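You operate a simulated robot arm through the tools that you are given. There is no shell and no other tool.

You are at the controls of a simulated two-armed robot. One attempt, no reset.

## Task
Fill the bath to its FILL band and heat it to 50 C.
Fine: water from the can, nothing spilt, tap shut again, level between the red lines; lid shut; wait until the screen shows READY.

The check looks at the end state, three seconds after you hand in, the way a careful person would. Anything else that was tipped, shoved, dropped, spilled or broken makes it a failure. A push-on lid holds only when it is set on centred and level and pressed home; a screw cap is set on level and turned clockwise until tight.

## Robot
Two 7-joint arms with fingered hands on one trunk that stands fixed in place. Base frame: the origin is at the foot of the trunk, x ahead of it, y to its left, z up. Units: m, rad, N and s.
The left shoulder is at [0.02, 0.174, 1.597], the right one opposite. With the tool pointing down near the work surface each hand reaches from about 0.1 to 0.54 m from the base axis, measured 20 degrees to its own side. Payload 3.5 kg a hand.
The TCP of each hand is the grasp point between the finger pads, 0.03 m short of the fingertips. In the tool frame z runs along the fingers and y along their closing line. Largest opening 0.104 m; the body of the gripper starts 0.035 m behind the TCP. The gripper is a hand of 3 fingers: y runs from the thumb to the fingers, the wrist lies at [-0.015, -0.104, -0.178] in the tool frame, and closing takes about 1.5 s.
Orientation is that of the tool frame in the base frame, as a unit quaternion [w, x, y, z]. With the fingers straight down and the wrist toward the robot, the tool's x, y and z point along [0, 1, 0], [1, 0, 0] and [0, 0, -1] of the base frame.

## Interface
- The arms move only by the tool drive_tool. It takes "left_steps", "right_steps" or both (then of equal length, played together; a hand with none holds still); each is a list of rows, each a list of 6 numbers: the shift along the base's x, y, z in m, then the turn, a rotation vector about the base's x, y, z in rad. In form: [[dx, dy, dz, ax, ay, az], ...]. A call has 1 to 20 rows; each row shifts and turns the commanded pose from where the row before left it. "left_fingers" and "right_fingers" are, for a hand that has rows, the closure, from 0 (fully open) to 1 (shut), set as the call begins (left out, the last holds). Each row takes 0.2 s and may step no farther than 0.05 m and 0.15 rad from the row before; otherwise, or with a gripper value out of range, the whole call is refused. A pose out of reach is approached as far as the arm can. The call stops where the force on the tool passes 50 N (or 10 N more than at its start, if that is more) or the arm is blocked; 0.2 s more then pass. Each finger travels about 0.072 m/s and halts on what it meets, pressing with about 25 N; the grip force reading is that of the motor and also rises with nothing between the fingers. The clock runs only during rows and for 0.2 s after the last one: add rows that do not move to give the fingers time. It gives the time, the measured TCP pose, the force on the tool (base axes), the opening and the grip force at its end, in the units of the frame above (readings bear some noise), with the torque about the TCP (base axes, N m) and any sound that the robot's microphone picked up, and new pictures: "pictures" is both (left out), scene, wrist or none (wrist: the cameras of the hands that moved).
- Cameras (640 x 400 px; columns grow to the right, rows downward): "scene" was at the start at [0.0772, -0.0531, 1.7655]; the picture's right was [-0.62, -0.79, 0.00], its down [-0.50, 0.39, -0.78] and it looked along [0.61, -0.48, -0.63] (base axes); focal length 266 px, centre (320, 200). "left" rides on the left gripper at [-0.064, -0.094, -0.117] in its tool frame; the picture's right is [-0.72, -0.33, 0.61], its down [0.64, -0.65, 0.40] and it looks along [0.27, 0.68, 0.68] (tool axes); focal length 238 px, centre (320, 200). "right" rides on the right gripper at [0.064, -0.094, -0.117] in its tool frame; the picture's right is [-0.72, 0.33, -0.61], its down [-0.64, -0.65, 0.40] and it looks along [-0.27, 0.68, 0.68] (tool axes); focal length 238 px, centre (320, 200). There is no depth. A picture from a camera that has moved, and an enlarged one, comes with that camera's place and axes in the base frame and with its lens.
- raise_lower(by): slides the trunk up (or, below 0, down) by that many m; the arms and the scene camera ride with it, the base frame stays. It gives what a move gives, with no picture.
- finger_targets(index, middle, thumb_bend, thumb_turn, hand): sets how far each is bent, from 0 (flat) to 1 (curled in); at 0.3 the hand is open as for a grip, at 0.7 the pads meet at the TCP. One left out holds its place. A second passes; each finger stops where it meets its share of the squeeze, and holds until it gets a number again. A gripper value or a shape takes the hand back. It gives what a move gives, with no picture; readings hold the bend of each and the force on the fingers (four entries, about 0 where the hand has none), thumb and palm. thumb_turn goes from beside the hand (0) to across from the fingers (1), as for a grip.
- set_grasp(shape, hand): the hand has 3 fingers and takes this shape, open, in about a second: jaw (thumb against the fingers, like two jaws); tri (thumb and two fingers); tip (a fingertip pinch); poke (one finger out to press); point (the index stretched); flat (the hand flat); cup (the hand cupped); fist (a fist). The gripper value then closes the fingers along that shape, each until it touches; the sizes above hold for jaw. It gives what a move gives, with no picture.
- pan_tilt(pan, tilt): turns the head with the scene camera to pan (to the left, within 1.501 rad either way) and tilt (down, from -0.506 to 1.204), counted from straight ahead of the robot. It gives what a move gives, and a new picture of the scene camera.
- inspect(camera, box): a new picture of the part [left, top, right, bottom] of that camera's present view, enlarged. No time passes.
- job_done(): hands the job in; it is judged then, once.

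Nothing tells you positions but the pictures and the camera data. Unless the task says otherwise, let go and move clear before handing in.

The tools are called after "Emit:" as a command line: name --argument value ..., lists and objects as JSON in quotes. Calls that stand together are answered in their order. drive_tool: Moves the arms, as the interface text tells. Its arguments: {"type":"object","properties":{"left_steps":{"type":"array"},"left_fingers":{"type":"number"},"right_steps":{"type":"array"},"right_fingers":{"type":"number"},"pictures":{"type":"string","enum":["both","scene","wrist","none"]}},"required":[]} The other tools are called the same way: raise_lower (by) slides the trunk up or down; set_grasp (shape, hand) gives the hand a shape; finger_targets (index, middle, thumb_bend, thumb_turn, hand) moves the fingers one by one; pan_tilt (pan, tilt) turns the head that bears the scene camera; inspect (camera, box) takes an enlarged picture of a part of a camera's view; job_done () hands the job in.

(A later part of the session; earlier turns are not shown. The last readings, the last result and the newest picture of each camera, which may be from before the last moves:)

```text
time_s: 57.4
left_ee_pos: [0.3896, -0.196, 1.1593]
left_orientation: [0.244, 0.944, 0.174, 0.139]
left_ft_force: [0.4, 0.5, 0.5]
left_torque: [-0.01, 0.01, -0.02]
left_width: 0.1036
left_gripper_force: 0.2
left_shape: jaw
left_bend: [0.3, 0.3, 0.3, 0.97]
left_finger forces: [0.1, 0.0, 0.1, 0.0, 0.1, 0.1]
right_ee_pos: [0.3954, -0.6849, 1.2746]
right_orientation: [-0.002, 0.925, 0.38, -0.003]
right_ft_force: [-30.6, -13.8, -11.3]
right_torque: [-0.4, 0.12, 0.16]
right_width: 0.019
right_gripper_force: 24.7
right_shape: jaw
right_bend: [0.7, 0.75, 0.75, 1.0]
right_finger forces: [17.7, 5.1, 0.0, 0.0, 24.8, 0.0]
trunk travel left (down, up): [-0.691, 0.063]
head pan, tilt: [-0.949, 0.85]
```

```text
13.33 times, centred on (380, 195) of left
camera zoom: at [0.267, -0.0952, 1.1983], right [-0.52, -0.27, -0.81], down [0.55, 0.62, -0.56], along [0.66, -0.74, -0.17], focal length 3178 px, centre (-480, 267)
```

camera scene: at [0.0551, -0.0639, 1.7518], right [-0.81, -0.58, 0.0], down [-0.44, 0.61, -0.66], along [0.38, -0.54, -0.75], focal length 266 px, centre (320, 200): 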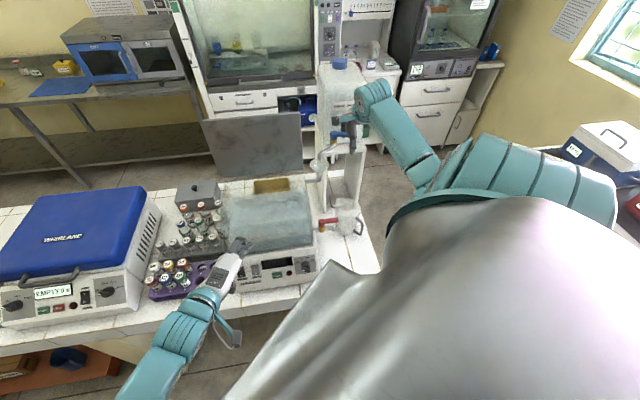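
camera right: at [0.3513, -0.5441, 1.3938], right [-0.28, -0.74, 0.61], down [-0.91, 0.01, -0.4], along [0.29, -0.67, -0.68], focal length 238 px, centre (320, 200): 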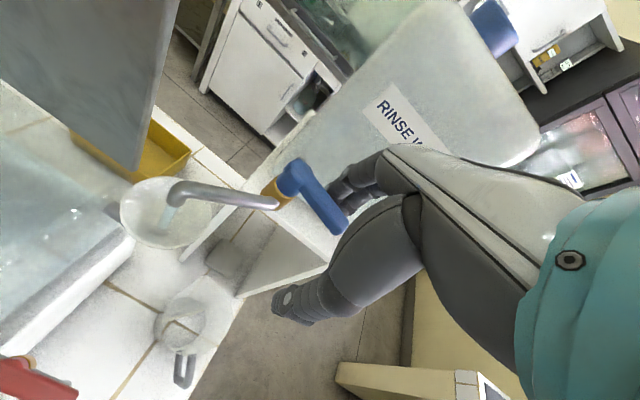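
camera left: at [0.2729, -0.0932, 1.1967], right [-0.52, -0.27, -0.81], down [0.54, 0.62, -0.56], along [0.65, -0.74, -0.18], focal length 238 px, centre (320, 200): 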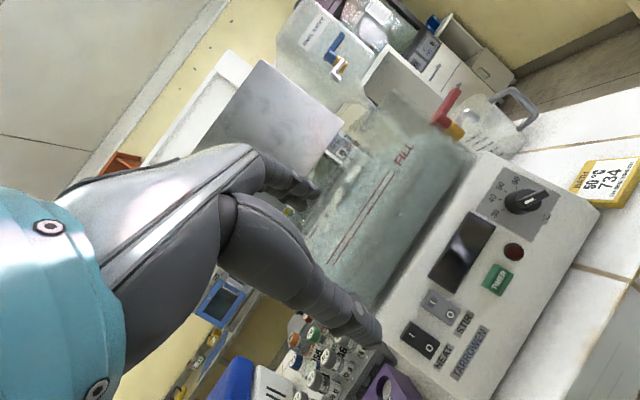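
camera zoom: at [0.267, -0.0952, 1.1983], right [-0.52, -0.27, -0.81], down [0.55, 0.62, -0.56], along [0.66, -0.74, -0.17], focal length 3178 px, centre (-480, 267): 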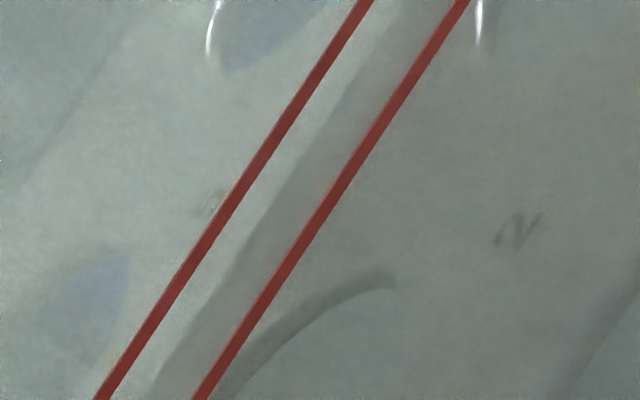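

The lever has come most of the way back (about 15° left) but I was pressing along it. I push purely toward the can now with a slight outward shift.

Emit:
drive_tool --right_steps '[[0.0018, -0.0052, 0, 0, 0, 0], [0.0028, -0.0042, 0, 0, 0, 0]]' --pictures "none"

Emit:
inspect --camera "right" --box '[100, 130, 350, 330]'

Emit:
inspect --camera "scene" --box '[290, 80, 390, 180]'

```text
time_s: 58.0
left_ee_pos: [0.3893, -0.192, 1.1605]
left_orientation: [0.246, 0.943, 0.174, 0.139]
left_ft_force: [-0.3, -0.4, 0.6]
left_torque: [-0.01, 0.05, -0.01]
left_width: 0.1039
left_gripper_force: 0.0
left_shape: jaw
left_bend: [0.3, 0.3, 0.3, 0.97]
left_finger forces: [0.0, 0.0, 0.0, 0.1, 0.0, 0.0]
right_ee_pos: [0.3986, -0.6881, 1.2757]
right_orientation: [-0.003, 0.924, 0.382, -0.003]
right_ft_force: [-39.0, 1.2, -9.8]
right_torque: [-0.72, -0.33, 0.24]
right_width: 0.0161
right_gripper_force: 25.3
right_shape: jaw
right_bend: [0.7, 0.75, 0.75, 1.0]
right_finger forces: [14.1, 22.2, 0.0, 0.0, 24.1, 0.1]
trunk travel left (down, up): [-0.691, 0.063]
head pan, tilt: [-0.949, 0.85]
```

```text
2.00 times, centred on (225, 230) of right
camera zoom: at [0.3785, -0.5776, 1.3927], right [-0.27, -0.74, 0.61], down [-0.92, 0.01, -0.4], along [0.29, -0.67, -0.68], focal length 477 px, centre (510, 140)
```

zoom: 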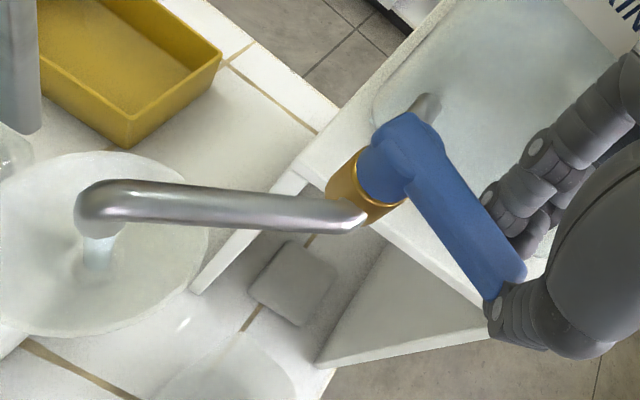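

```text
4.00 times, centred on (340, 130) of scene
camera zoom: at [0.0467, -0.0644, 1.7521], right [-0.81, -0.58, 0.0], down [-0.43, 0.61, -0.66], along [0.39, -0.54, -0.75], focal length 1064 px, centre (240, 480)
```

zoom: 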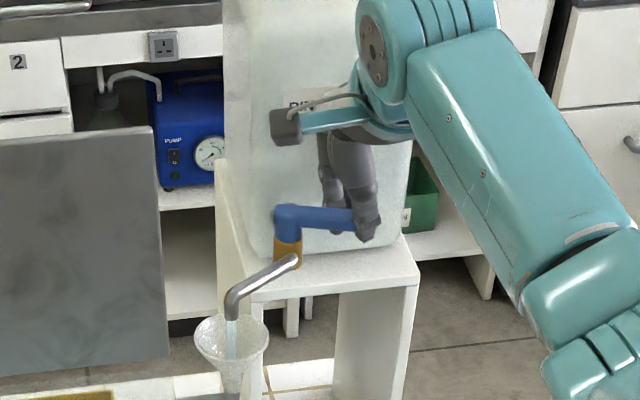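

About 10° left, but the middle finger is near the can again and the trunk is flexing. I'll release, lift out, retract, and then push the lever from the front with the closed fingers instead.

Emit:
drive_tool --right_steps '[[-0.0042, 0.0042, 0, 0, 0, 0], [-0.0042, 0.0042, 0.01, 0, 0, 0], [0, 0, 0.045, 0, 0, 0], [-0.014, 0.014, 0.02, 0, 0, 0], [-0.03, 0.03, 0, 0, 0, 0], [-0.018, 0.018, 0, 0, 0, 0]]' --right_fingers 0.4 --pictures "none"

Emit:
inspect --camera "right" --box '[100, 130, 350, 330]'

Emit:
inspect --camera "left" --box '[360, 180, 400, 210]'

Emit:
inspect --camera "scene" --box '[290, 80, 390, 180]'

```text
time_s: 59.4
left_ee_pos: [0.3956, -0.1921, 1.1597]
left_orientation: [0.247, 0.944, 0.174, 0.136]
left_ft_force: [-0.1, 0.6, 0.0]
left_torque: [0.0, -0.01, -0.01]
left_width: 0.104
left_gripper_force: 0.1
left_shape: jaw
left_bend: [0.3, 0.3, 0.3, 0.97]
left_finger forces: [0.0, 0.0, 0.0, 0.0, 0.0, 0.0]
right_ee_pos: [0.3406, -0.6172, 1.3509]
right_orientation: [0.001, 0.924, 0.383, 0.001]
right_ft_force: [0.2, 0.0, -0.4]
right_torque: [0.01, 0.0, -0.03]
right_width: 0.0625
right_gripper_force: 0.0
right_shape: jaw
right_bend: [0.29, 0.41, 0.64, 1.0]
right_finger forces: [0.0, 0.1, 0.0, 0.0, 0.0, 0.0]
trunk travel left (down, up): [-0.691, 0.063]
head pan, tilt: [-0.949, 0.85]
```

```text
2.00 times, centred on (225, 230) of right
camera zoom: at [0.3185, -0.5059, 1.4683], right [-0.28, -0.74, 0.61], down [-0.91, 0.01, -0.41], along [0.29, -0.67, -0.68], focal length 477 px, centre (510, 140)
```

zoom: 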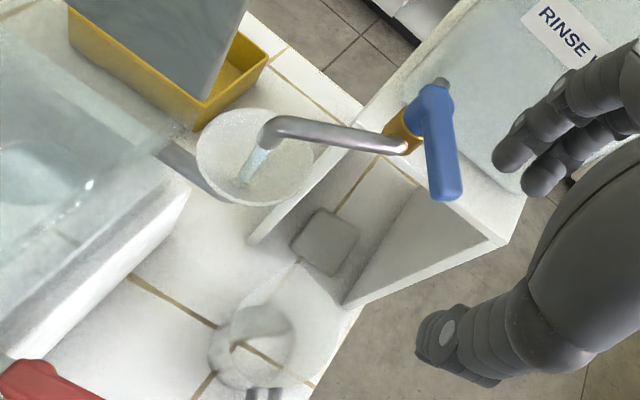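

```text
13.33 times, centred on (380, 195) of left
camera zoom: at [0.2714, -0.0921, 1.1976], right [-0.52, -0.27, -0.81], down [0.54, 0.62, -0.57], along [0.65, -0.74, -0.17], focal length 3178 px, centre (-480, 267)
```

zoom: 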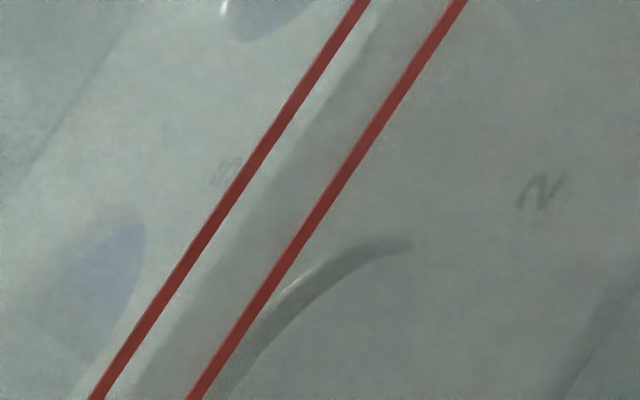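

```text
4.00 times, centred on (340, 130) of scene
camera zoom: at [0.0556, -0.0638, 1.7518], right [-0.81, -0.58, 0.0], down [-0.44, 0.61, -0.66], along [0.38, -0.54, -0.75], focal length 1064 px, centre (240, 480)
```

zoom: 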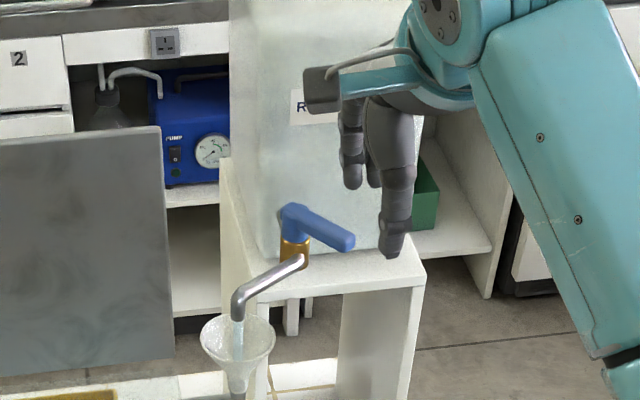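

The lever got dragged open again on release and the water is now about 70% up the band, so I must close promptly: fingers shut, descend in front of the lever and push it to its stop in one go.

Emit:
drive_tool --right_steps '[[0.0028, 0.0028, -0.0375, 0, 0, 0], [0.0028, 0.0028, -0.0375, 0, 0, 0], [0.0212, -0.0212, 0, 0, 0, 0], [0.0141, -0.0141, 0, 0, 0, 0], [0.0085, -0.0085, 0, 0, 0, 0], [0.0042, -0.0042, 0, 0, 0, 0], [0.0035, -0.0035, 0, 0, 0, 0]]' --right_fingers 1.0 --pictures "none"

Emit:
inspect --camera "right" --box '[100, 130, 350, 330]'

Emit:
inspect --camera "left" --box '[360, 180, 400, 210]'

Emit:
inspect --camera "scene" --box '[290, 80, 390, 180]'

```text
time_s: 60.6
left_ee_pos: [0.3923, -0.1933, 1.1598]
left_orientation: [0.246, 0.944, 0.174, 0.137]
left_ft_force: [0.2, 0.9, -0.4]
left_torque: [-0.01, 0.04, 0.03]
left_width: 0.1039
left_gripper_force: 0.1
left_shape: jaw
left_bend: [0.3, 0.3, 0.3, 0.97]
left_finger forces: [0.0, 0.1, 0.0, 0.0, 0.0, 0.1]
right_ee_pos: [0.3735, -0.6634, 1.2764]
right_orientation: [0.003, 0.927, 0.374, -0.014]
right_ft_force: [-36.8, -15.0, 14.6]
right_torque: [-0.2, 0.03, -0.43]
right_width: 0.0
right_gripper_force: 24.6
right_shape: jaw
right_bend: [0.7, 0.7, 0.44, 1.0]
right_finger forces: [15.5, 36.6, 0.0, 0.0, 0.1, 0.1]
trunk travel left (down, up): [-0.691, 0.063]
head pan, tilt: [-0.949, 0.85]
stopped in row 5 (right hand): the force on the tool passed its limit at 52 N (the readings are from after the stop); the commanded pose is now the measured one
```

```text
2.00 times, centred on (225, 230) of right
camera zoom: at [0.3558, -0.5498, 1.3927], right [-0.28, -0.72, 0.63], down [-0.92, 0.02, -0.38], along [0.26, -0.69, -0.67], focal length 477 px, centre (510, 140)
```

zoom: 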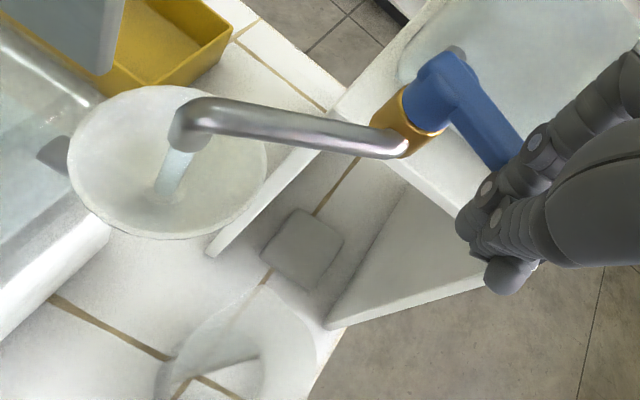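

```text
13.33 times, centred on (380, 195) of left
camera zoom: at [0.2692, -0.0925, 1.1982], right [-0.52, -0.27, -0.81], down [0.55, 0.62, -0.56], along [0.65, -0.74, -0.17], focal length 3178 px, centre (-480, 267)
```

zoom: 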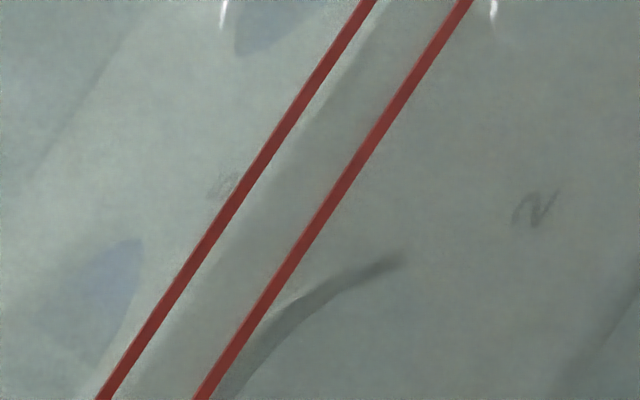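

```text
4.00 times, centred on (340, 130) of scene
camera zoom: at [0.0521, -0.0645, 1.7521], right [-0.81, -0.58, 0.0], down [-0.44, 0.61, -0.66], along [0.39, -0.54, -0.75], focal length 1064 px, centre (240, 480)
```

zoom: 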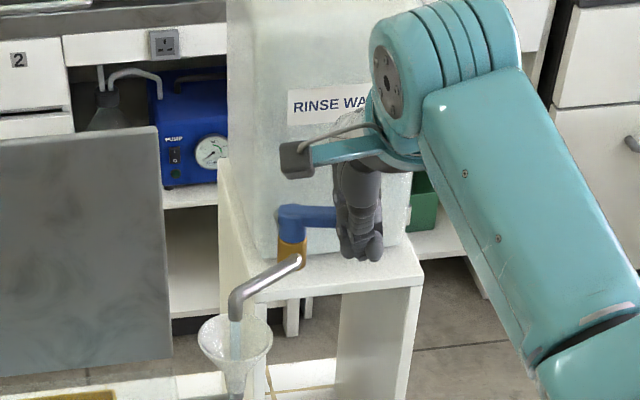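

The lever is within about 5° of closed but the inner finger is jammed near the hub. I ease outward a little and push on toward the stop.

Emit:
drive_tool --right_steps '[[-0.0045, -0.0045, 0, 0, 0, 0], [0.002, -0.006, 0, 0, 0, 0], [0.0035, -0.0035, 0, 0, 0, 0], [0.0035, -0.0035, 0, 0, 0, 0]]' --pictures "none"

Emit:
inspect --camera "right" --box '[100, 130, 350, 330]'

Emit:
inspect --camera "left" --box '[360, 180, 400, 210]'

Emit:
inspect --camera "scene" --box '[290, 80, 390, 180]'

```text
time_s: 61.6
left_ee_pos: [0.3899, -0.1906, 1.1619]
left_orientation: [0.247, 0.943, 0.174, 0.139]
left_ft_force: [-0.5, -0.8, -0.1]
left_torque: [-0.02, 0.02, 0.0]
left_width: 0.104
left_gripper_force: 0.1
left_shape: jaw
left_bend: [0.3, 0.3, 0.3, 0.97]
left_finger forces: [0.0, 0.0, 0.1, 0.0, 0.1, 0.0]
right_ee_pos: [0.3762, -0.6734, 1.2758]
right_orientation: [0.0, 0.926, 0.378, -0.007]
right_ft_force: [-32.4, 5.0, 12.6]
right_torque: [-0.21, -0.05, -0.29]
right_width: 0.0
right_gripper_force: 25.2
right_shape: jaw
right_bend: [0.7, 0.7, 0.44, 1.0]
right_finger forces: [17.2, 28.6, 0.0, 0.0, 0.0, 0.1]
trunk travel left (down, up): [-0.691, 0.063]
head pan, tilt: [-0.949, 0.85]
```

```text
2.00 times, centred on (225, 230) of right
camera zoom: at [0.3581, -0.5608, 1.3931], right [-0.28, -0.73, 0.62], down [-0.92, 0.02, -0.39], along [0.28, -0.68, -0.68], focal length 477 px, centre (510, 140)
```

zoom: 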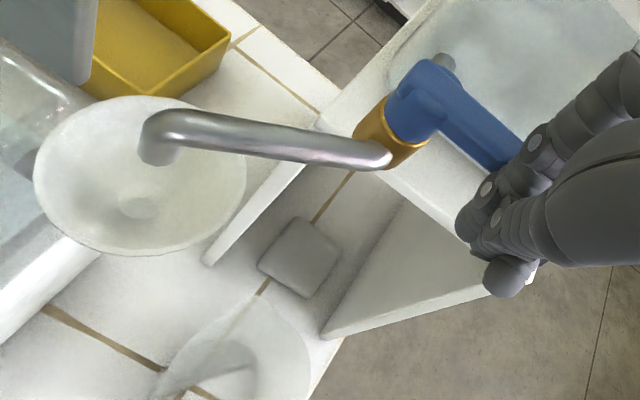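

```text
13.33 times, centred on (380, 195) of left
camera zoom: at [0.2654, -0.0907, 1.1992], right [-0.52, -0.28, -0.81], down [0.55, 0.62, -0.56], along [0.66, -0.74, -0.17], focal length 3178 px, centre (-480, 267)
```

zoom: 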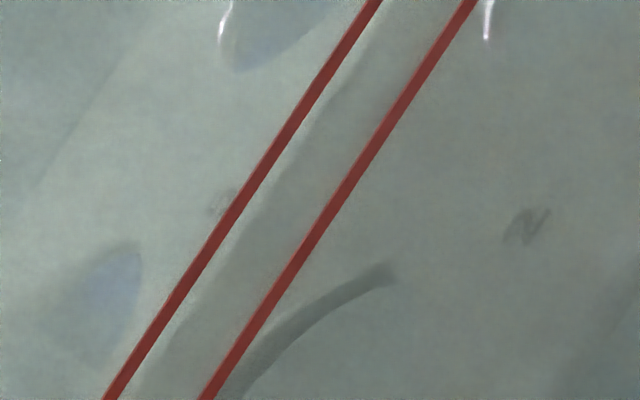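

```text
4.00 times, centred on (340, 130) of scene
camera zoom: at [0.0466, -0.0617, 1.7522], right [-0.81, -0.58, 0.0], down [-0.43, 0.61, -0.66], along [0.39, -0.54, -0.75], focal length 1064 px, centre (240, 480)
```

zoom: 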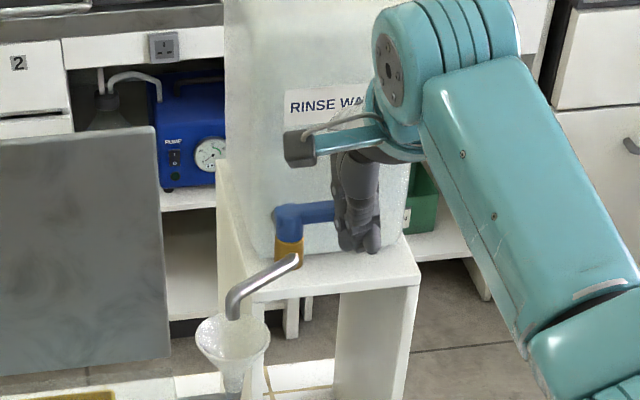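

The stream has stopped: the tap is shut, and the water stands around 75% of the band as seen from here. I retract the hand straight back and re-check the level and lever.

Emit:
drive_tool --right_steps '[[-0.006, 0.006, 0, 0, 0, 0], [-0.014, 0.014, 0, 0, 0, 0], [-0.02, 0.02, 0.01, 0, 0, 0], [-0.02, 0.02, 0.03, 0, 0, 0], [-0.02, 0.02, 0.03, 0, 0, 0], [0, 0, 0, 0, 0, 0], [0, 0, 0, 0, 0, 0], [0, 0, 0, 0, 0, 0]]' --pictures "both"

Emit:
inspect --camera "right" --box '[100, 130, 400, 330]'

Emit:
inspect --camera "left" --box '[360, 180, 400, 210]'

Emit:
inspect --camera "left" --box '[410, 115, 470, 160]'

Emit:
inspect --camera "scene" --box '[290, 40, 390, 180]'

```text
time_s: 63.4
left_ee_pos: [0.3949, -0.192, 1.1595]
left_orientation: [0.247, 0.943, 0.175, 0.136]
left_ft_force: [0.0, 0.0, -0.6]
left_torque: [0.03, 0.02, -0.04]
left_width: 0.104
left_gripper_force: 0.1
left_shape: jaw
left_bend: [0.3, 0.3, 0.3, 0.97]
left_finger forces: [0.0, 0.1, 0.0, 0.0, 0.0, 0.1]
right_ee_pos: [0.3022, -0.5962, 1.3443]
right_orientation: [0.0, 0.925, 0.38, -0.008]
right_ft_force: [0.0, -0.4, 0.0]
right_torque: [0.0, -0.02, -0.02]
right_width: 0.0
right_gripper_force: 25.4
right_shape: jaw
right_bend: [0.7, 0.7, 0.44, 1.0]
right_finger forces: [0.1, 0.0, 0.1, 0.1, 0.1, 0.0]
trunk travel left (down, up): [-0.691, 0.063]
head pan, tilt: [-0.949, 0.85]
camera scene: at [0.055, -0.0639, 1.7518], right [-0.81, -0.58, 0.0], down [-0.44, 0.61, -0.66], along [0.38, -0.54, -0.75], focal length 266 px, centre (320, 200)
camera right: at [0.2829, -0.4835, 1.4614], right [-0.28, -0.73, 0.62], down [-0.92, 0.01, -0.39], along [0.28, -0.68, -0.68], focal length 238 px, centre (320, 200)
```

scene: 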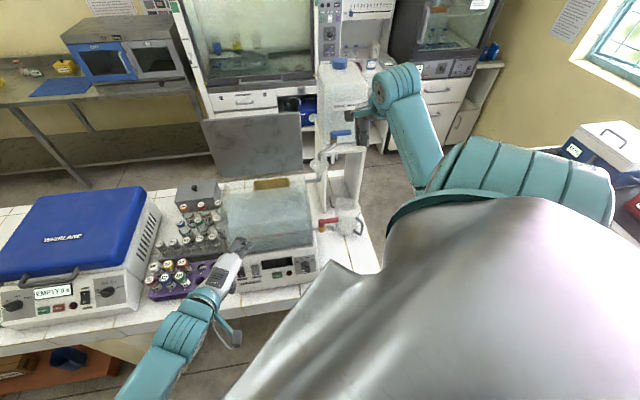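
right: 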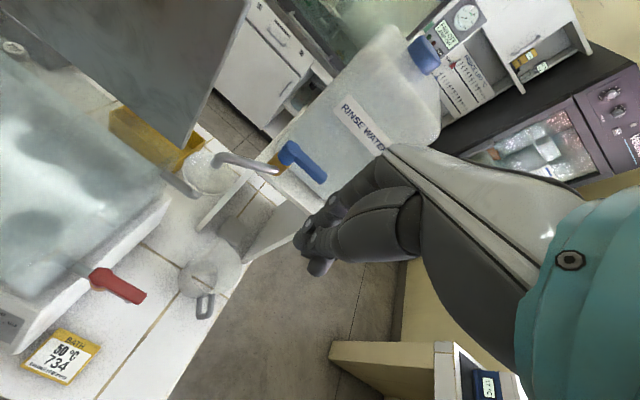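

```text
2.00 times, centred on (250, 230) of right
camera zoom: at [0.2829, -0.4835, 1.4614], right [-0.28, -0.73, 0.62], down [-0.92, 0.01, -0.39], along [0.28, -0.68, -0.68], focal length 477 px, centre (460, 140)
```

zoom: 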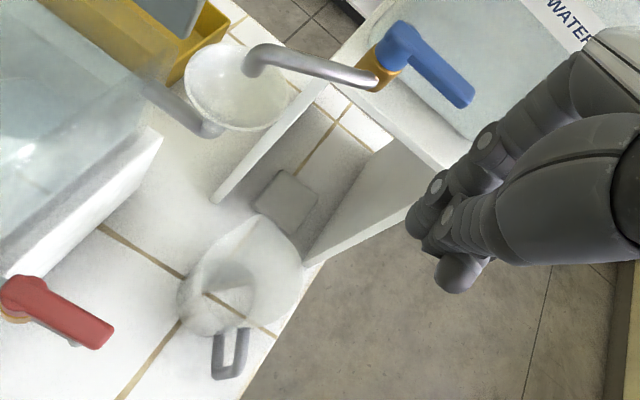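

```text
13.33 times, centred on (380, 195) of left
camera zoom: at [0.271, -0.0922, 1.1976], right [-0.52, -0.27, -0.81], down [0.54, 0.62, -0.57], along [0.65, -0.74, -0.17], focal length 3178 px, centre (-480, 267)
```

zoom: 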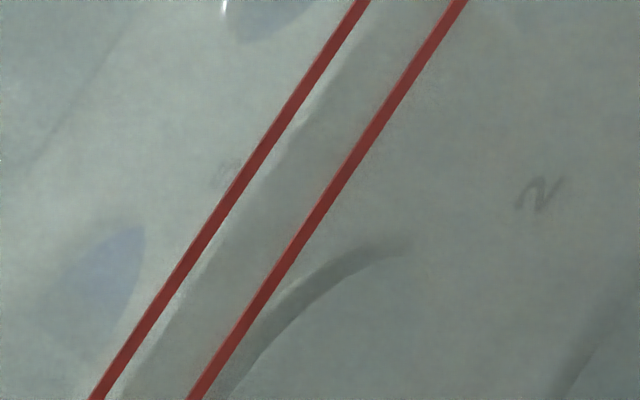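

```text
8.89 times, centred on (440, 138) of left
camera zoom: at [0.271, -0.0922, 1.1976], right [-0.52, -0.27, -0.81], down [0.54, 0.62, -0.57], along [0.65, -0.74, -0.17], focal length 2119 px, centre (-747, 756)
```

zoom: 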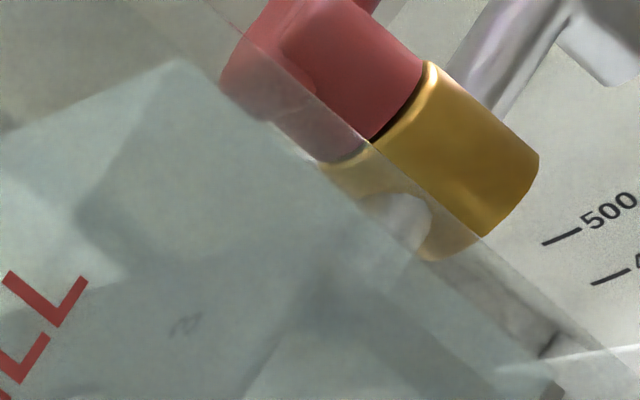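

```text
2.86 times, centred on (340, 110) of scene
camera zoom: at [0.055, -0.0639, 1.7518], right [-0.81, -0.58, 0.0], down [-0.44, 0.61, -0.66], along [0.38, -0.54, -0.75], focal length 760 px, centre (263, 457)
```

zoom: 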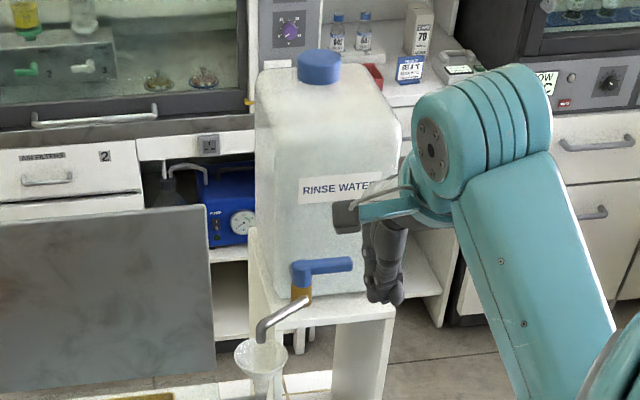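

The lever is back along +u with no stream, and nothing is spilt. I check the level from the steeper scene and right cameras too to estimate glass parallax.

Emit:
inspect --camera "scene" --box '[250, 225, 310, 255]'

Emit:
inspect --camera "scene" --box '[260, 228, 290, 246]'

Emit:
inspect --camera "left" --box '[370, 170, 390, 185]'

```text
10.67 times, centred on (280, 240) of scene
camera zoom: at [0.055, -0.0639, 1.7518], right [-0.81, -0.58, 0.0], down [-0.44, 0.61, -0.66], along [0.38, -0.54, -0.75], focal length 2837 px, centre (747, -227)
```

zoom: 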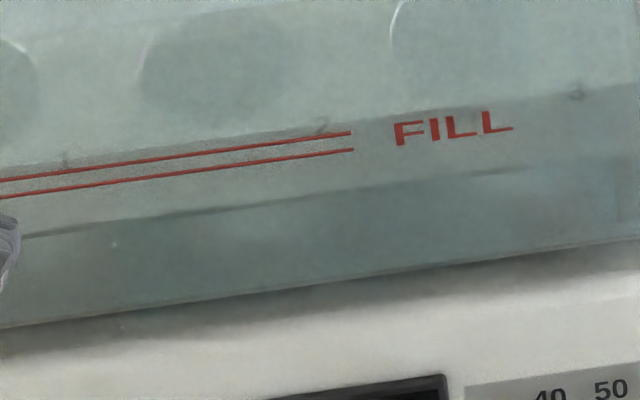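

```text
16.00 times, centred on (275, 237) of scene
camera zoom: at [0.055, -0.0639, 1.7518], right [-0.81, -0.58, 0.0], down [-0.44, 0.61, -0.66], along [0.38, -0.54, -0.75], focal length 4255 px, centre (1040, -392)
```

zoom: 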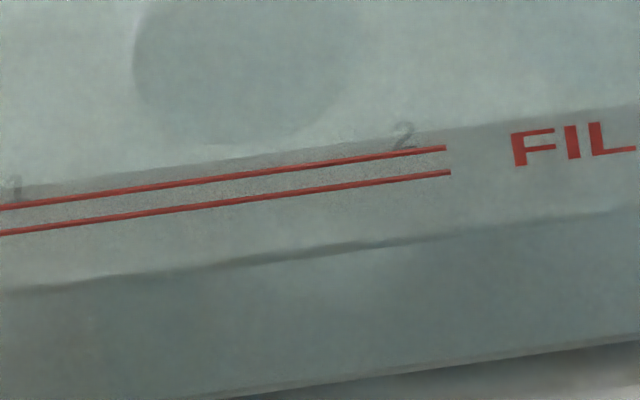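

```text
16.00 times, centred on (380, 178) of left
camera zoom: at [0.271, -0.0922, 1.1976], right [-0.52, -0.27, -0.81], down [0.54, 0.62, -0.57], along [0.65, -0.74, -0.17], focal length 3814 px, centre (-640, 560)
```

zoom: 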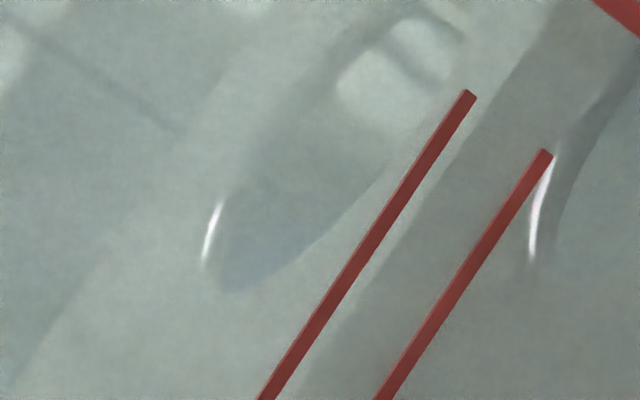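

Combining the two viewing angles (80% seen from the low camera, about 150% from the steep one, glass about 5 mm), the true level is about the middle of the band – good. Next is the lid: I look closely at it and its hinge before touching it.

Emit:
inspect --camera "scene" --box '[195, 100, 325, 200]'

Emit:
inspect --camera "right" --box '[0, 0, 260, 200]'

Emit:
inspect --camera "left" --box '[200, 40, 440, 240]'

```text
4.00 times, centred on (260, 150) of scene
camera zoom: at [0.055, -0.0639, 1.7518], right [-0.81, -0.58, 0.0], down [-0.44, 0.61, -0.66], along [0.38, -0.54, -0.75], focal length 1064 px, centre (560, 400)
```

zoom: 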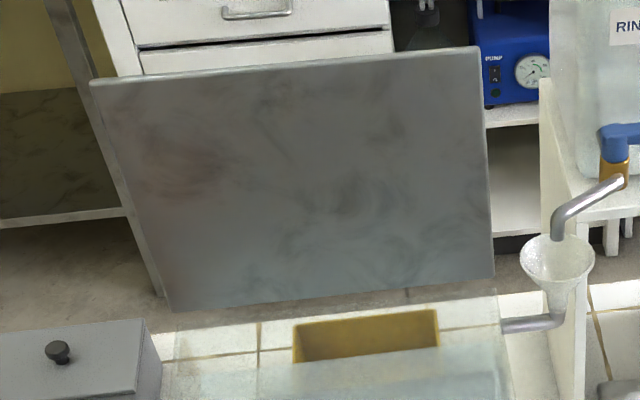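

```text
2.00 times, centred on (130, 100) of right
camera zoom: at [0.2829, -0.4835, 1.4614], right [-0.28, -0.73, 0.62], down [-0.92, 0.01, -0.39], along [0.28, -0.68, -0.68], focal length 477 px, centre (700, 400)
```

zoom: 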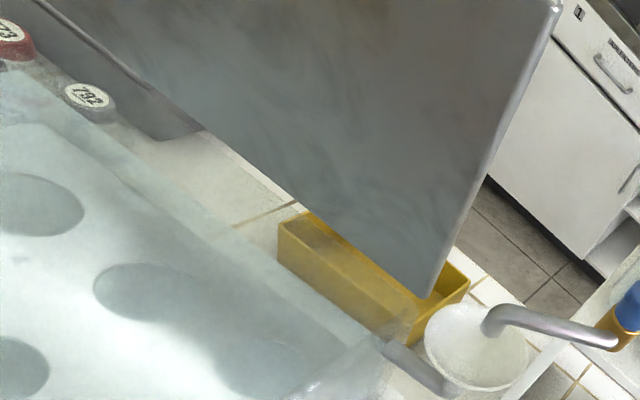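

```text
2.00 times, centred on (320, 140) of left
camera zoom: at [0.271, -0.0922, 1.1976], right [-0.52, -0.27, -0.81], down [0.54, 0.62, -0.57], along [0.65, -0.74, -0.17], focal length 477 px, centre (320, 320)
```

zoom: 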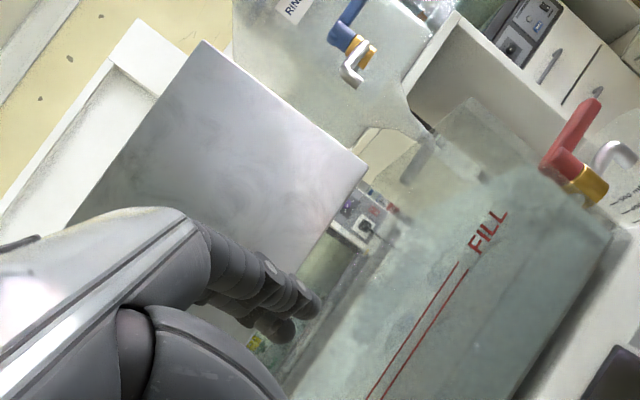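

The lid is a thin plate (top edge near v≈0.76, z≈1.36). I'll bring the right hand above its top edge with the jaw open to straddle it: fingers behind, thumb in front as a catch.

Emit:
drive_tool --right_steps '[[0, 0, 0.045, 0, 0, 0], [0, 0, 0.045, 0, 0, 0], [0.01, 0.0, 0.045, 0, 0, 0], [0.045, 0.01, 0.005, 0, 0, 0], [0.045, 0.012, 0, 0, 0, 0], [0.045, 0.012, 0, 0, 0, 0], [0.045, 0.012, 0, 0, 0, 0], [0.045, 0.012, 0, 0, 0, 0]]' --right_fingers 0.3 --pictures "both"

Emit:
inspect --camera "scene" --box '[195, 60, 345, 200]'

Emit:
inspect --camera "left" --box '[160, 0, 440, 200]'

```text
time_s: 65.2
left_ee_pos: [0.3959, -0.1922, 1.1582]
left_orientation: [0.246, 0.943, 0.176, 0.136]
left_ft_force: [0.0, 0.6, -0.1]
left_torque: [-0.04, 0.03, 0.0]
left_width: 0.104
left_gripper_force: 0.1
left_shape: jaw
left_bend: [0.3, 0.3, 0.3, 0.97]
left_finger forces: [0.0, 0.1, 0.1, 0.1, 0.0, 0.0]
right_ee_pos: [0.5384, -0.5354, 1.4817]
right_orientation: [0.0, 0.926, 0.378, -0.01]
right_ft_force: [0.7, 0.0, -0.3]
right_torque: [0.0, -0.01, 0.03]
right_width: 0.0727
right_gripper_force: 0.1
right_shape: jaw
right_bend: [0.27, 0.37, 0.58, 0.99]
right_finger forces: [0.0, 0.1, 0.0, 0.0, 0.0, 0.0]
trunk travel left (down, up): [-0.691, 0.063]
head pan, tilt: [-0.949, 0.85]
camera scene: at [0.0569, -0.0627, 1.7518], right [-0.81, -0.58, 0.0], down [-0.44, 0.61, -0.66], along [0.38, -0.54, -0.75], focal length 266 px, centre (320, 200)
camera right: at [0.5196, -0.4247, 1.6002], right [-0.27, -0.73, 0.62], down [-0.92, 0.01, -0.39], along [0.28, -0.68, -0.68], focal length 238 px, centre (320, 200)
```

scene: 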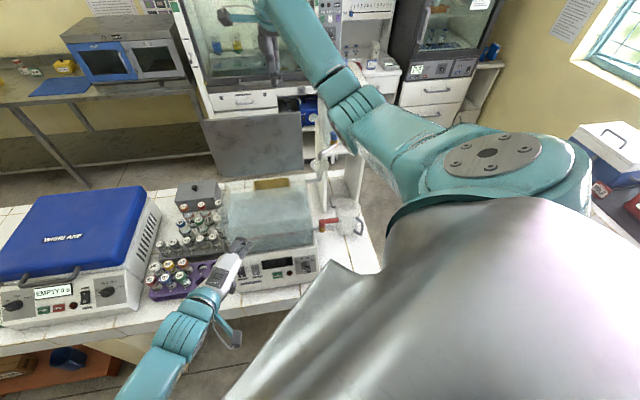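
right: 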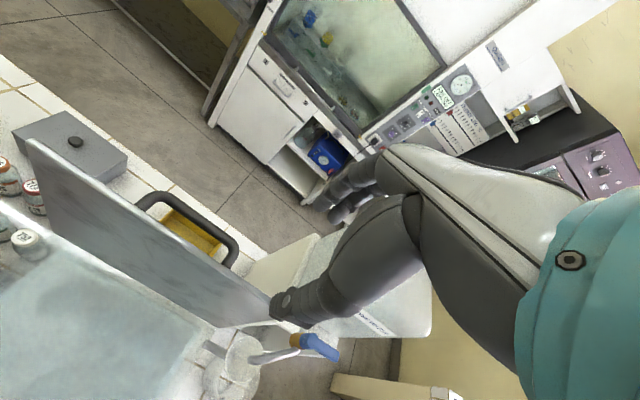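

```text
2.86 times, centred on (270, 130) of scene
camera zoom: at [0.0569, -0.0627, 1.7518], right [-0.81, -0.58, 0.0], down [-0.44, 0.61, -0.66], along [0.38, -0.54, -0.75], focal length 760 px, centre (463, 400)
```

zoom: 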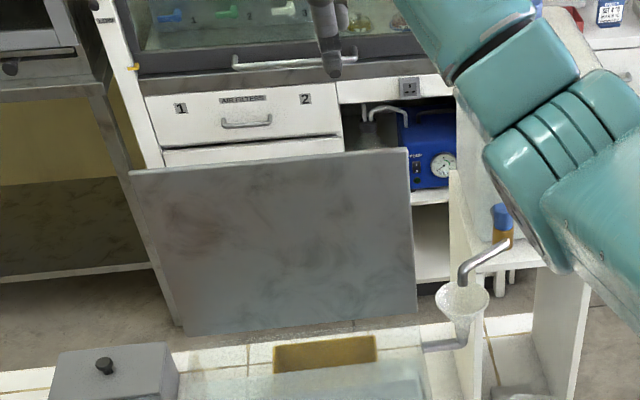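

```text
2.00 times, centred on (300, 100) of left
camera zoom: at [0.2723, -0.0914, 1.1974], right [-0.53, -0.28, -0.81], down [0.54, 0.62, -0.57], along [0.65, -0.74, -0.18], focal length 477 px, centre (360, 400)
```

zoom: 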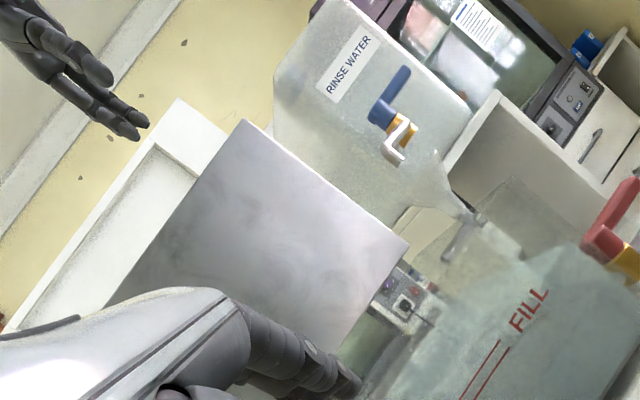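

From here I see the lid carries a U-shaped handle on its far (outer) face. I zoom in to locate it.

Emit:
inspect --camera "right" --box '[0, 120, 320, 380]'

Emit:
inspect --camera "right" --box '[110, 170, 270, 290]'

```text
1.54 times, centred on (160, 250) of right
camera zoom: at [0.5196, -0.4247, 1.6002], right [-0.27, -0.73, 0.62], down [-0.92, 0.01, -0.39], along [0.28, -0.68, -0.68], focal length 367 px, centre (566, 123)
```

zoom: 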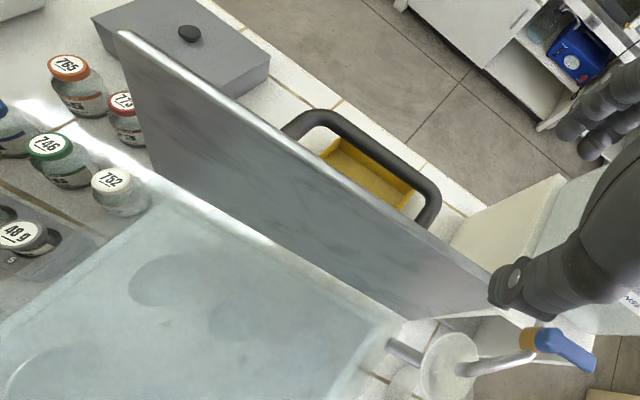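

```text
3.33 times, centred on (190, 230) of right
camera zoom: at [0.5196, -0.4247, 1.6002], right [-0.27, -0.73, 0.62], down [-0.92, 0.01, -0.39], along [0.28, -0.68, -0.68], focal length 794 px, centre (753, 100)
```

zoom: 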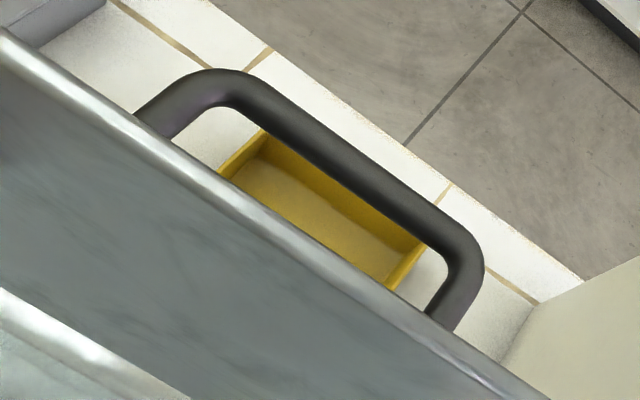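

The handle bar runs along the lid's outer face near its top edge (center about u −0.07, z≈1.32). First I test how the hinge behaves: straddle the lid's right end (clear of the handle) with a narrow cage, then pull it slightly forward.

Emit:
drive_tool --right_steps '[[-0.026, -0.026, 0, 0, 0, 0], [0, 0, -0.045, 0, 0, 0], [0, 0, -0.045, 0, 0, 0], [0, 0, -0.03, 0, 0, 0]]' --pictures "both"

Emit:
inspect --camera "right" --box '[60, 120, 380, 380]'

Emit:
inspect --camera "left" --box '[160, 0, 440, 200]'

Emit:
inspect --camera "scene" --box '[195, 60, 345, 200]'

```text
time_s: 66.2
left_ee_pos: [0.3944, -0.1925, 1.1589]
left_orientation: [0.246, 0.944, 0.174, 0.136]
left_ft_force: [0.3, -0.1, 0.5]
left_torque: [0.01, 0.0, 0.0]
left_width: 0.104
left_gripper_force: 0.0
left_shape: jaw
left_bend: [0.3, 0.3, 0.3, 0.97]
left_finger forces: [0.0, 0.1, 0.1, 0.1, 0.0, 0.1]
right_ee_pos: [0.5122, -0.5623, 1.362]
right_orientation: [0.0, 0.926, 0.378, -0.009]
right_ft_force: [-0.5, -0.6, -0.1]
right_torque: [0.03, 0.01, 0.02]
right_width: 0.0729
right_gripper_force: 0.1
right_shape: jaw
right_bend: [0.27, 0.37, 0.58, 0.99]
right_finger forces: [0.0, 0.1, 0.1, 0.0, 0.0, 0.0]
trunk travel left (down, up): [-0.691, 0.063]
head pan, tilt: [-0.949, 0.85]
camera scene: at [0.0554, -0.064, 1.7518], right [-0.81, -0.58, 0.0], down [-0.44, 0.61, -0.66], along [0.38, -0.54, -0.75], focal length 266 px, centre (320, 200)
camera right: at [0.4933, -0.4502, 1.4798], right [-0.28, -0.73, 0.62], down [-0.92, 0.02, -0.39], along [0.28, -0.68, -0.68], focal length 238 px, centre (320, 200)
```

scene: 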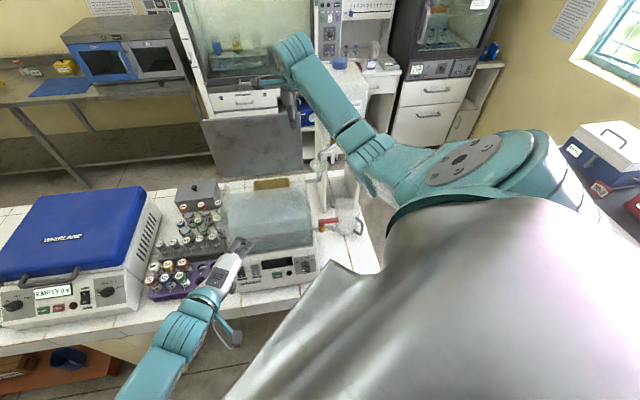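
right: 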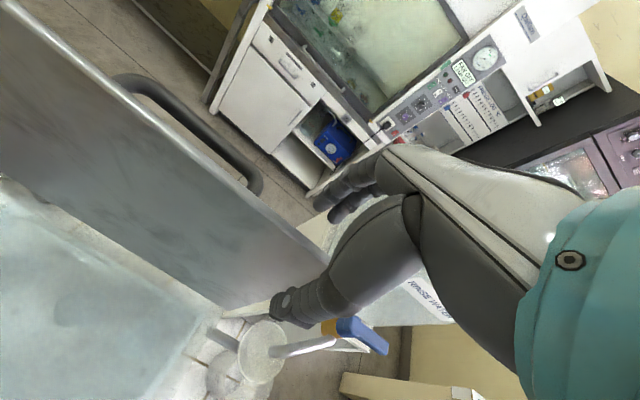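

```text
1.54 times, centred on (220, 250) of right
camera zoom: at [0.4933, -0.4502, 1.4798], right [-0.28, -0.73, 0.62], down [-0.92, 0.02, -0.39], along [0.28, -0.68, -0.68], focal length 367 px, centre (474, 123)
```

zoom: 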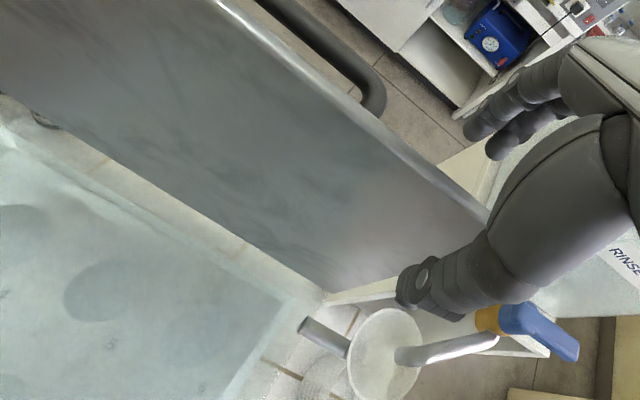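

```text
2.00 times, centred on (300, 100) of left
camera zoom: at [0.2712, -0.0922, 1.1975], right [-0.52, -0.27, -0.81], down [0.54, 0.62, -0.57], along [0.65, -0.74, -0.18], focal length 477 px, centre (360, 400)
```

zoom: 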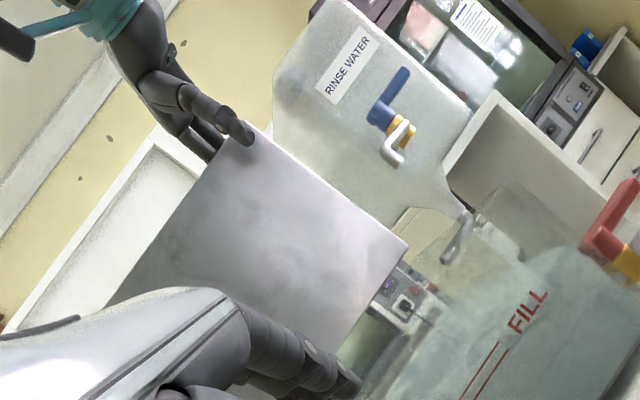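

```text
2.86 times, centred on (270, 130) of scene
camera zoom: at [0.0554, -0.064, 1.7518], right [-0.81, -0.58, 0.0], down [-0.44, 0.61, -0.66], along [0.38, -0.54, -0.75], focal length 760 px, centre (463, 400)
```

zoom: 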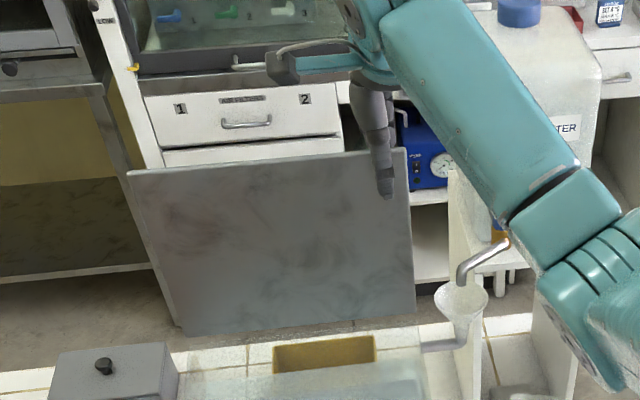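

The thumb is in front of the lid and the fingers behind it, clear of the handle. I narrow the cage and pull the lid a little toward me to see how it moves.

Emit:
drive_tool --right_steps '[[-0.0085, 0.0085, 0, 0, 0, 0], [0, 0, 0, 0, 0, 0], [0, 0, 0, 0, 0, 0], [-0.0071, 0.0071, 0, 0, 0, 0], [-0.0071, 0.0071, 0, 0, 0, 0], [-0.0071, 0.0071, 0, 0, 0, 0]]' --right_fingers 0.65 --pictures "both"

Emit:
inspect --camera "right" --box '[60, 120, 380, 380]'

Emit:
inspect --camera "left" --box '[160, 0, 440, 200]'

```text
time_s: 67.6
left_ee_pos: [0.3949, -0.1931, 1.159]
left_orientation: [0.245, 0.944, 0.175, 0.136]
left_ft_force: [0.6, 0.2, -0.4]
left_torque: [0.01, 0.01, 0.02]
left_width: 0.1037
left_gripper_force: 0.1
left_shape: jaw
left_bend: [0.3, 0.3, 0.3, 0.97]
left_finger forces: [0.0, 0.0, 0.0, 0.0, 0.0, 0.0]
right_ee_pos: [0.4826, -0.5325, 1.3648]
right_orientation: [-0.001, 0.926, 0.378, -0.009]
right_ft_force: [0.0, -0.5, -1.0]
right_torque: [-0.01, 0.01, 0.04]
right_width: 0.0366
right_gripper_force: 0.0
right_shape: jaw
right_bend: [0.74, 0.51, 0.73, 1.0]
right_finger forces: [0.3, 0.4, 0.0, 0.0, 0.1, 0.0]
trunk travel left (down, up): [-0.691, 0.063]
head pan, tilt: [-0.949, 0.85]
camera scene: at [0.0551, -0.0636, 1.7518], right [-0.81, -0.58, 0.0], down [-0.44, 0.61, -0.66], along [0.38, -0.54, -0.75], focal length 266 px, centre (320, 200)
camera right: at [0.4639, -0.4207, 1.4817], right [-0.28, -0.73, 0.62], down [-0.92, 0.01, -0.39], along [0.28, -0.68, -0.68], focal length 238 px, centre (320, 200)
```

scene: 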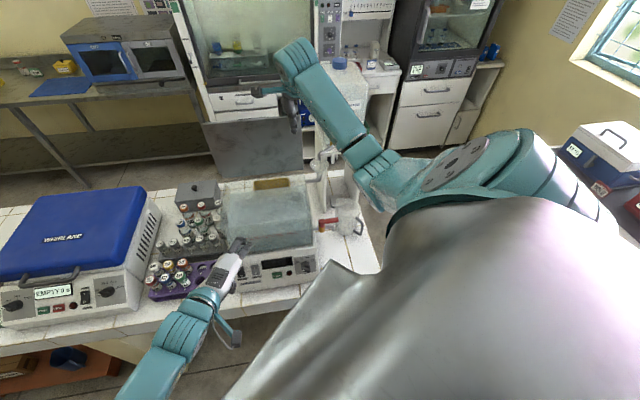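
right: 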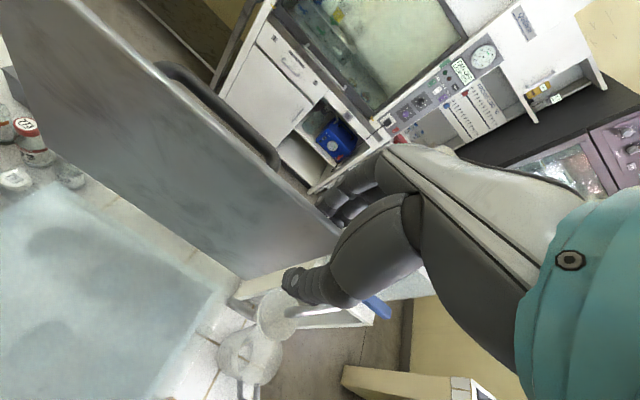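

```text
1.54 times, centred on (220, 250) of right
camera zoom: at [0.4639, -0.4207, 1.4817], right [-0.28, -0.73, 0.62], down [-0.92, 0.01, -0.39], along [0.28, -0.68, -0.68], focal length 367 px, centre (474, 123)
```

zoom: 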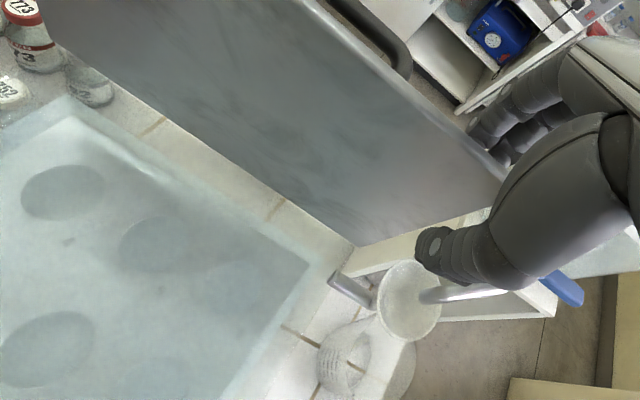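

```text
2.00 times, centred on (300, 100) of left
camera zoom: at [0.271, -0.092, 1.1976], right [-0.52, -0.27, -0.81], down [0.54, 0.62, -0.57], along [0.65, -0.74, -0.17], focal length 477 px, centre (360, 400)
```

zoom: 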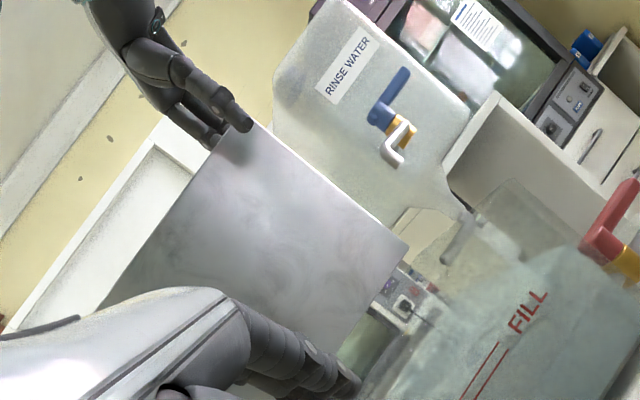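

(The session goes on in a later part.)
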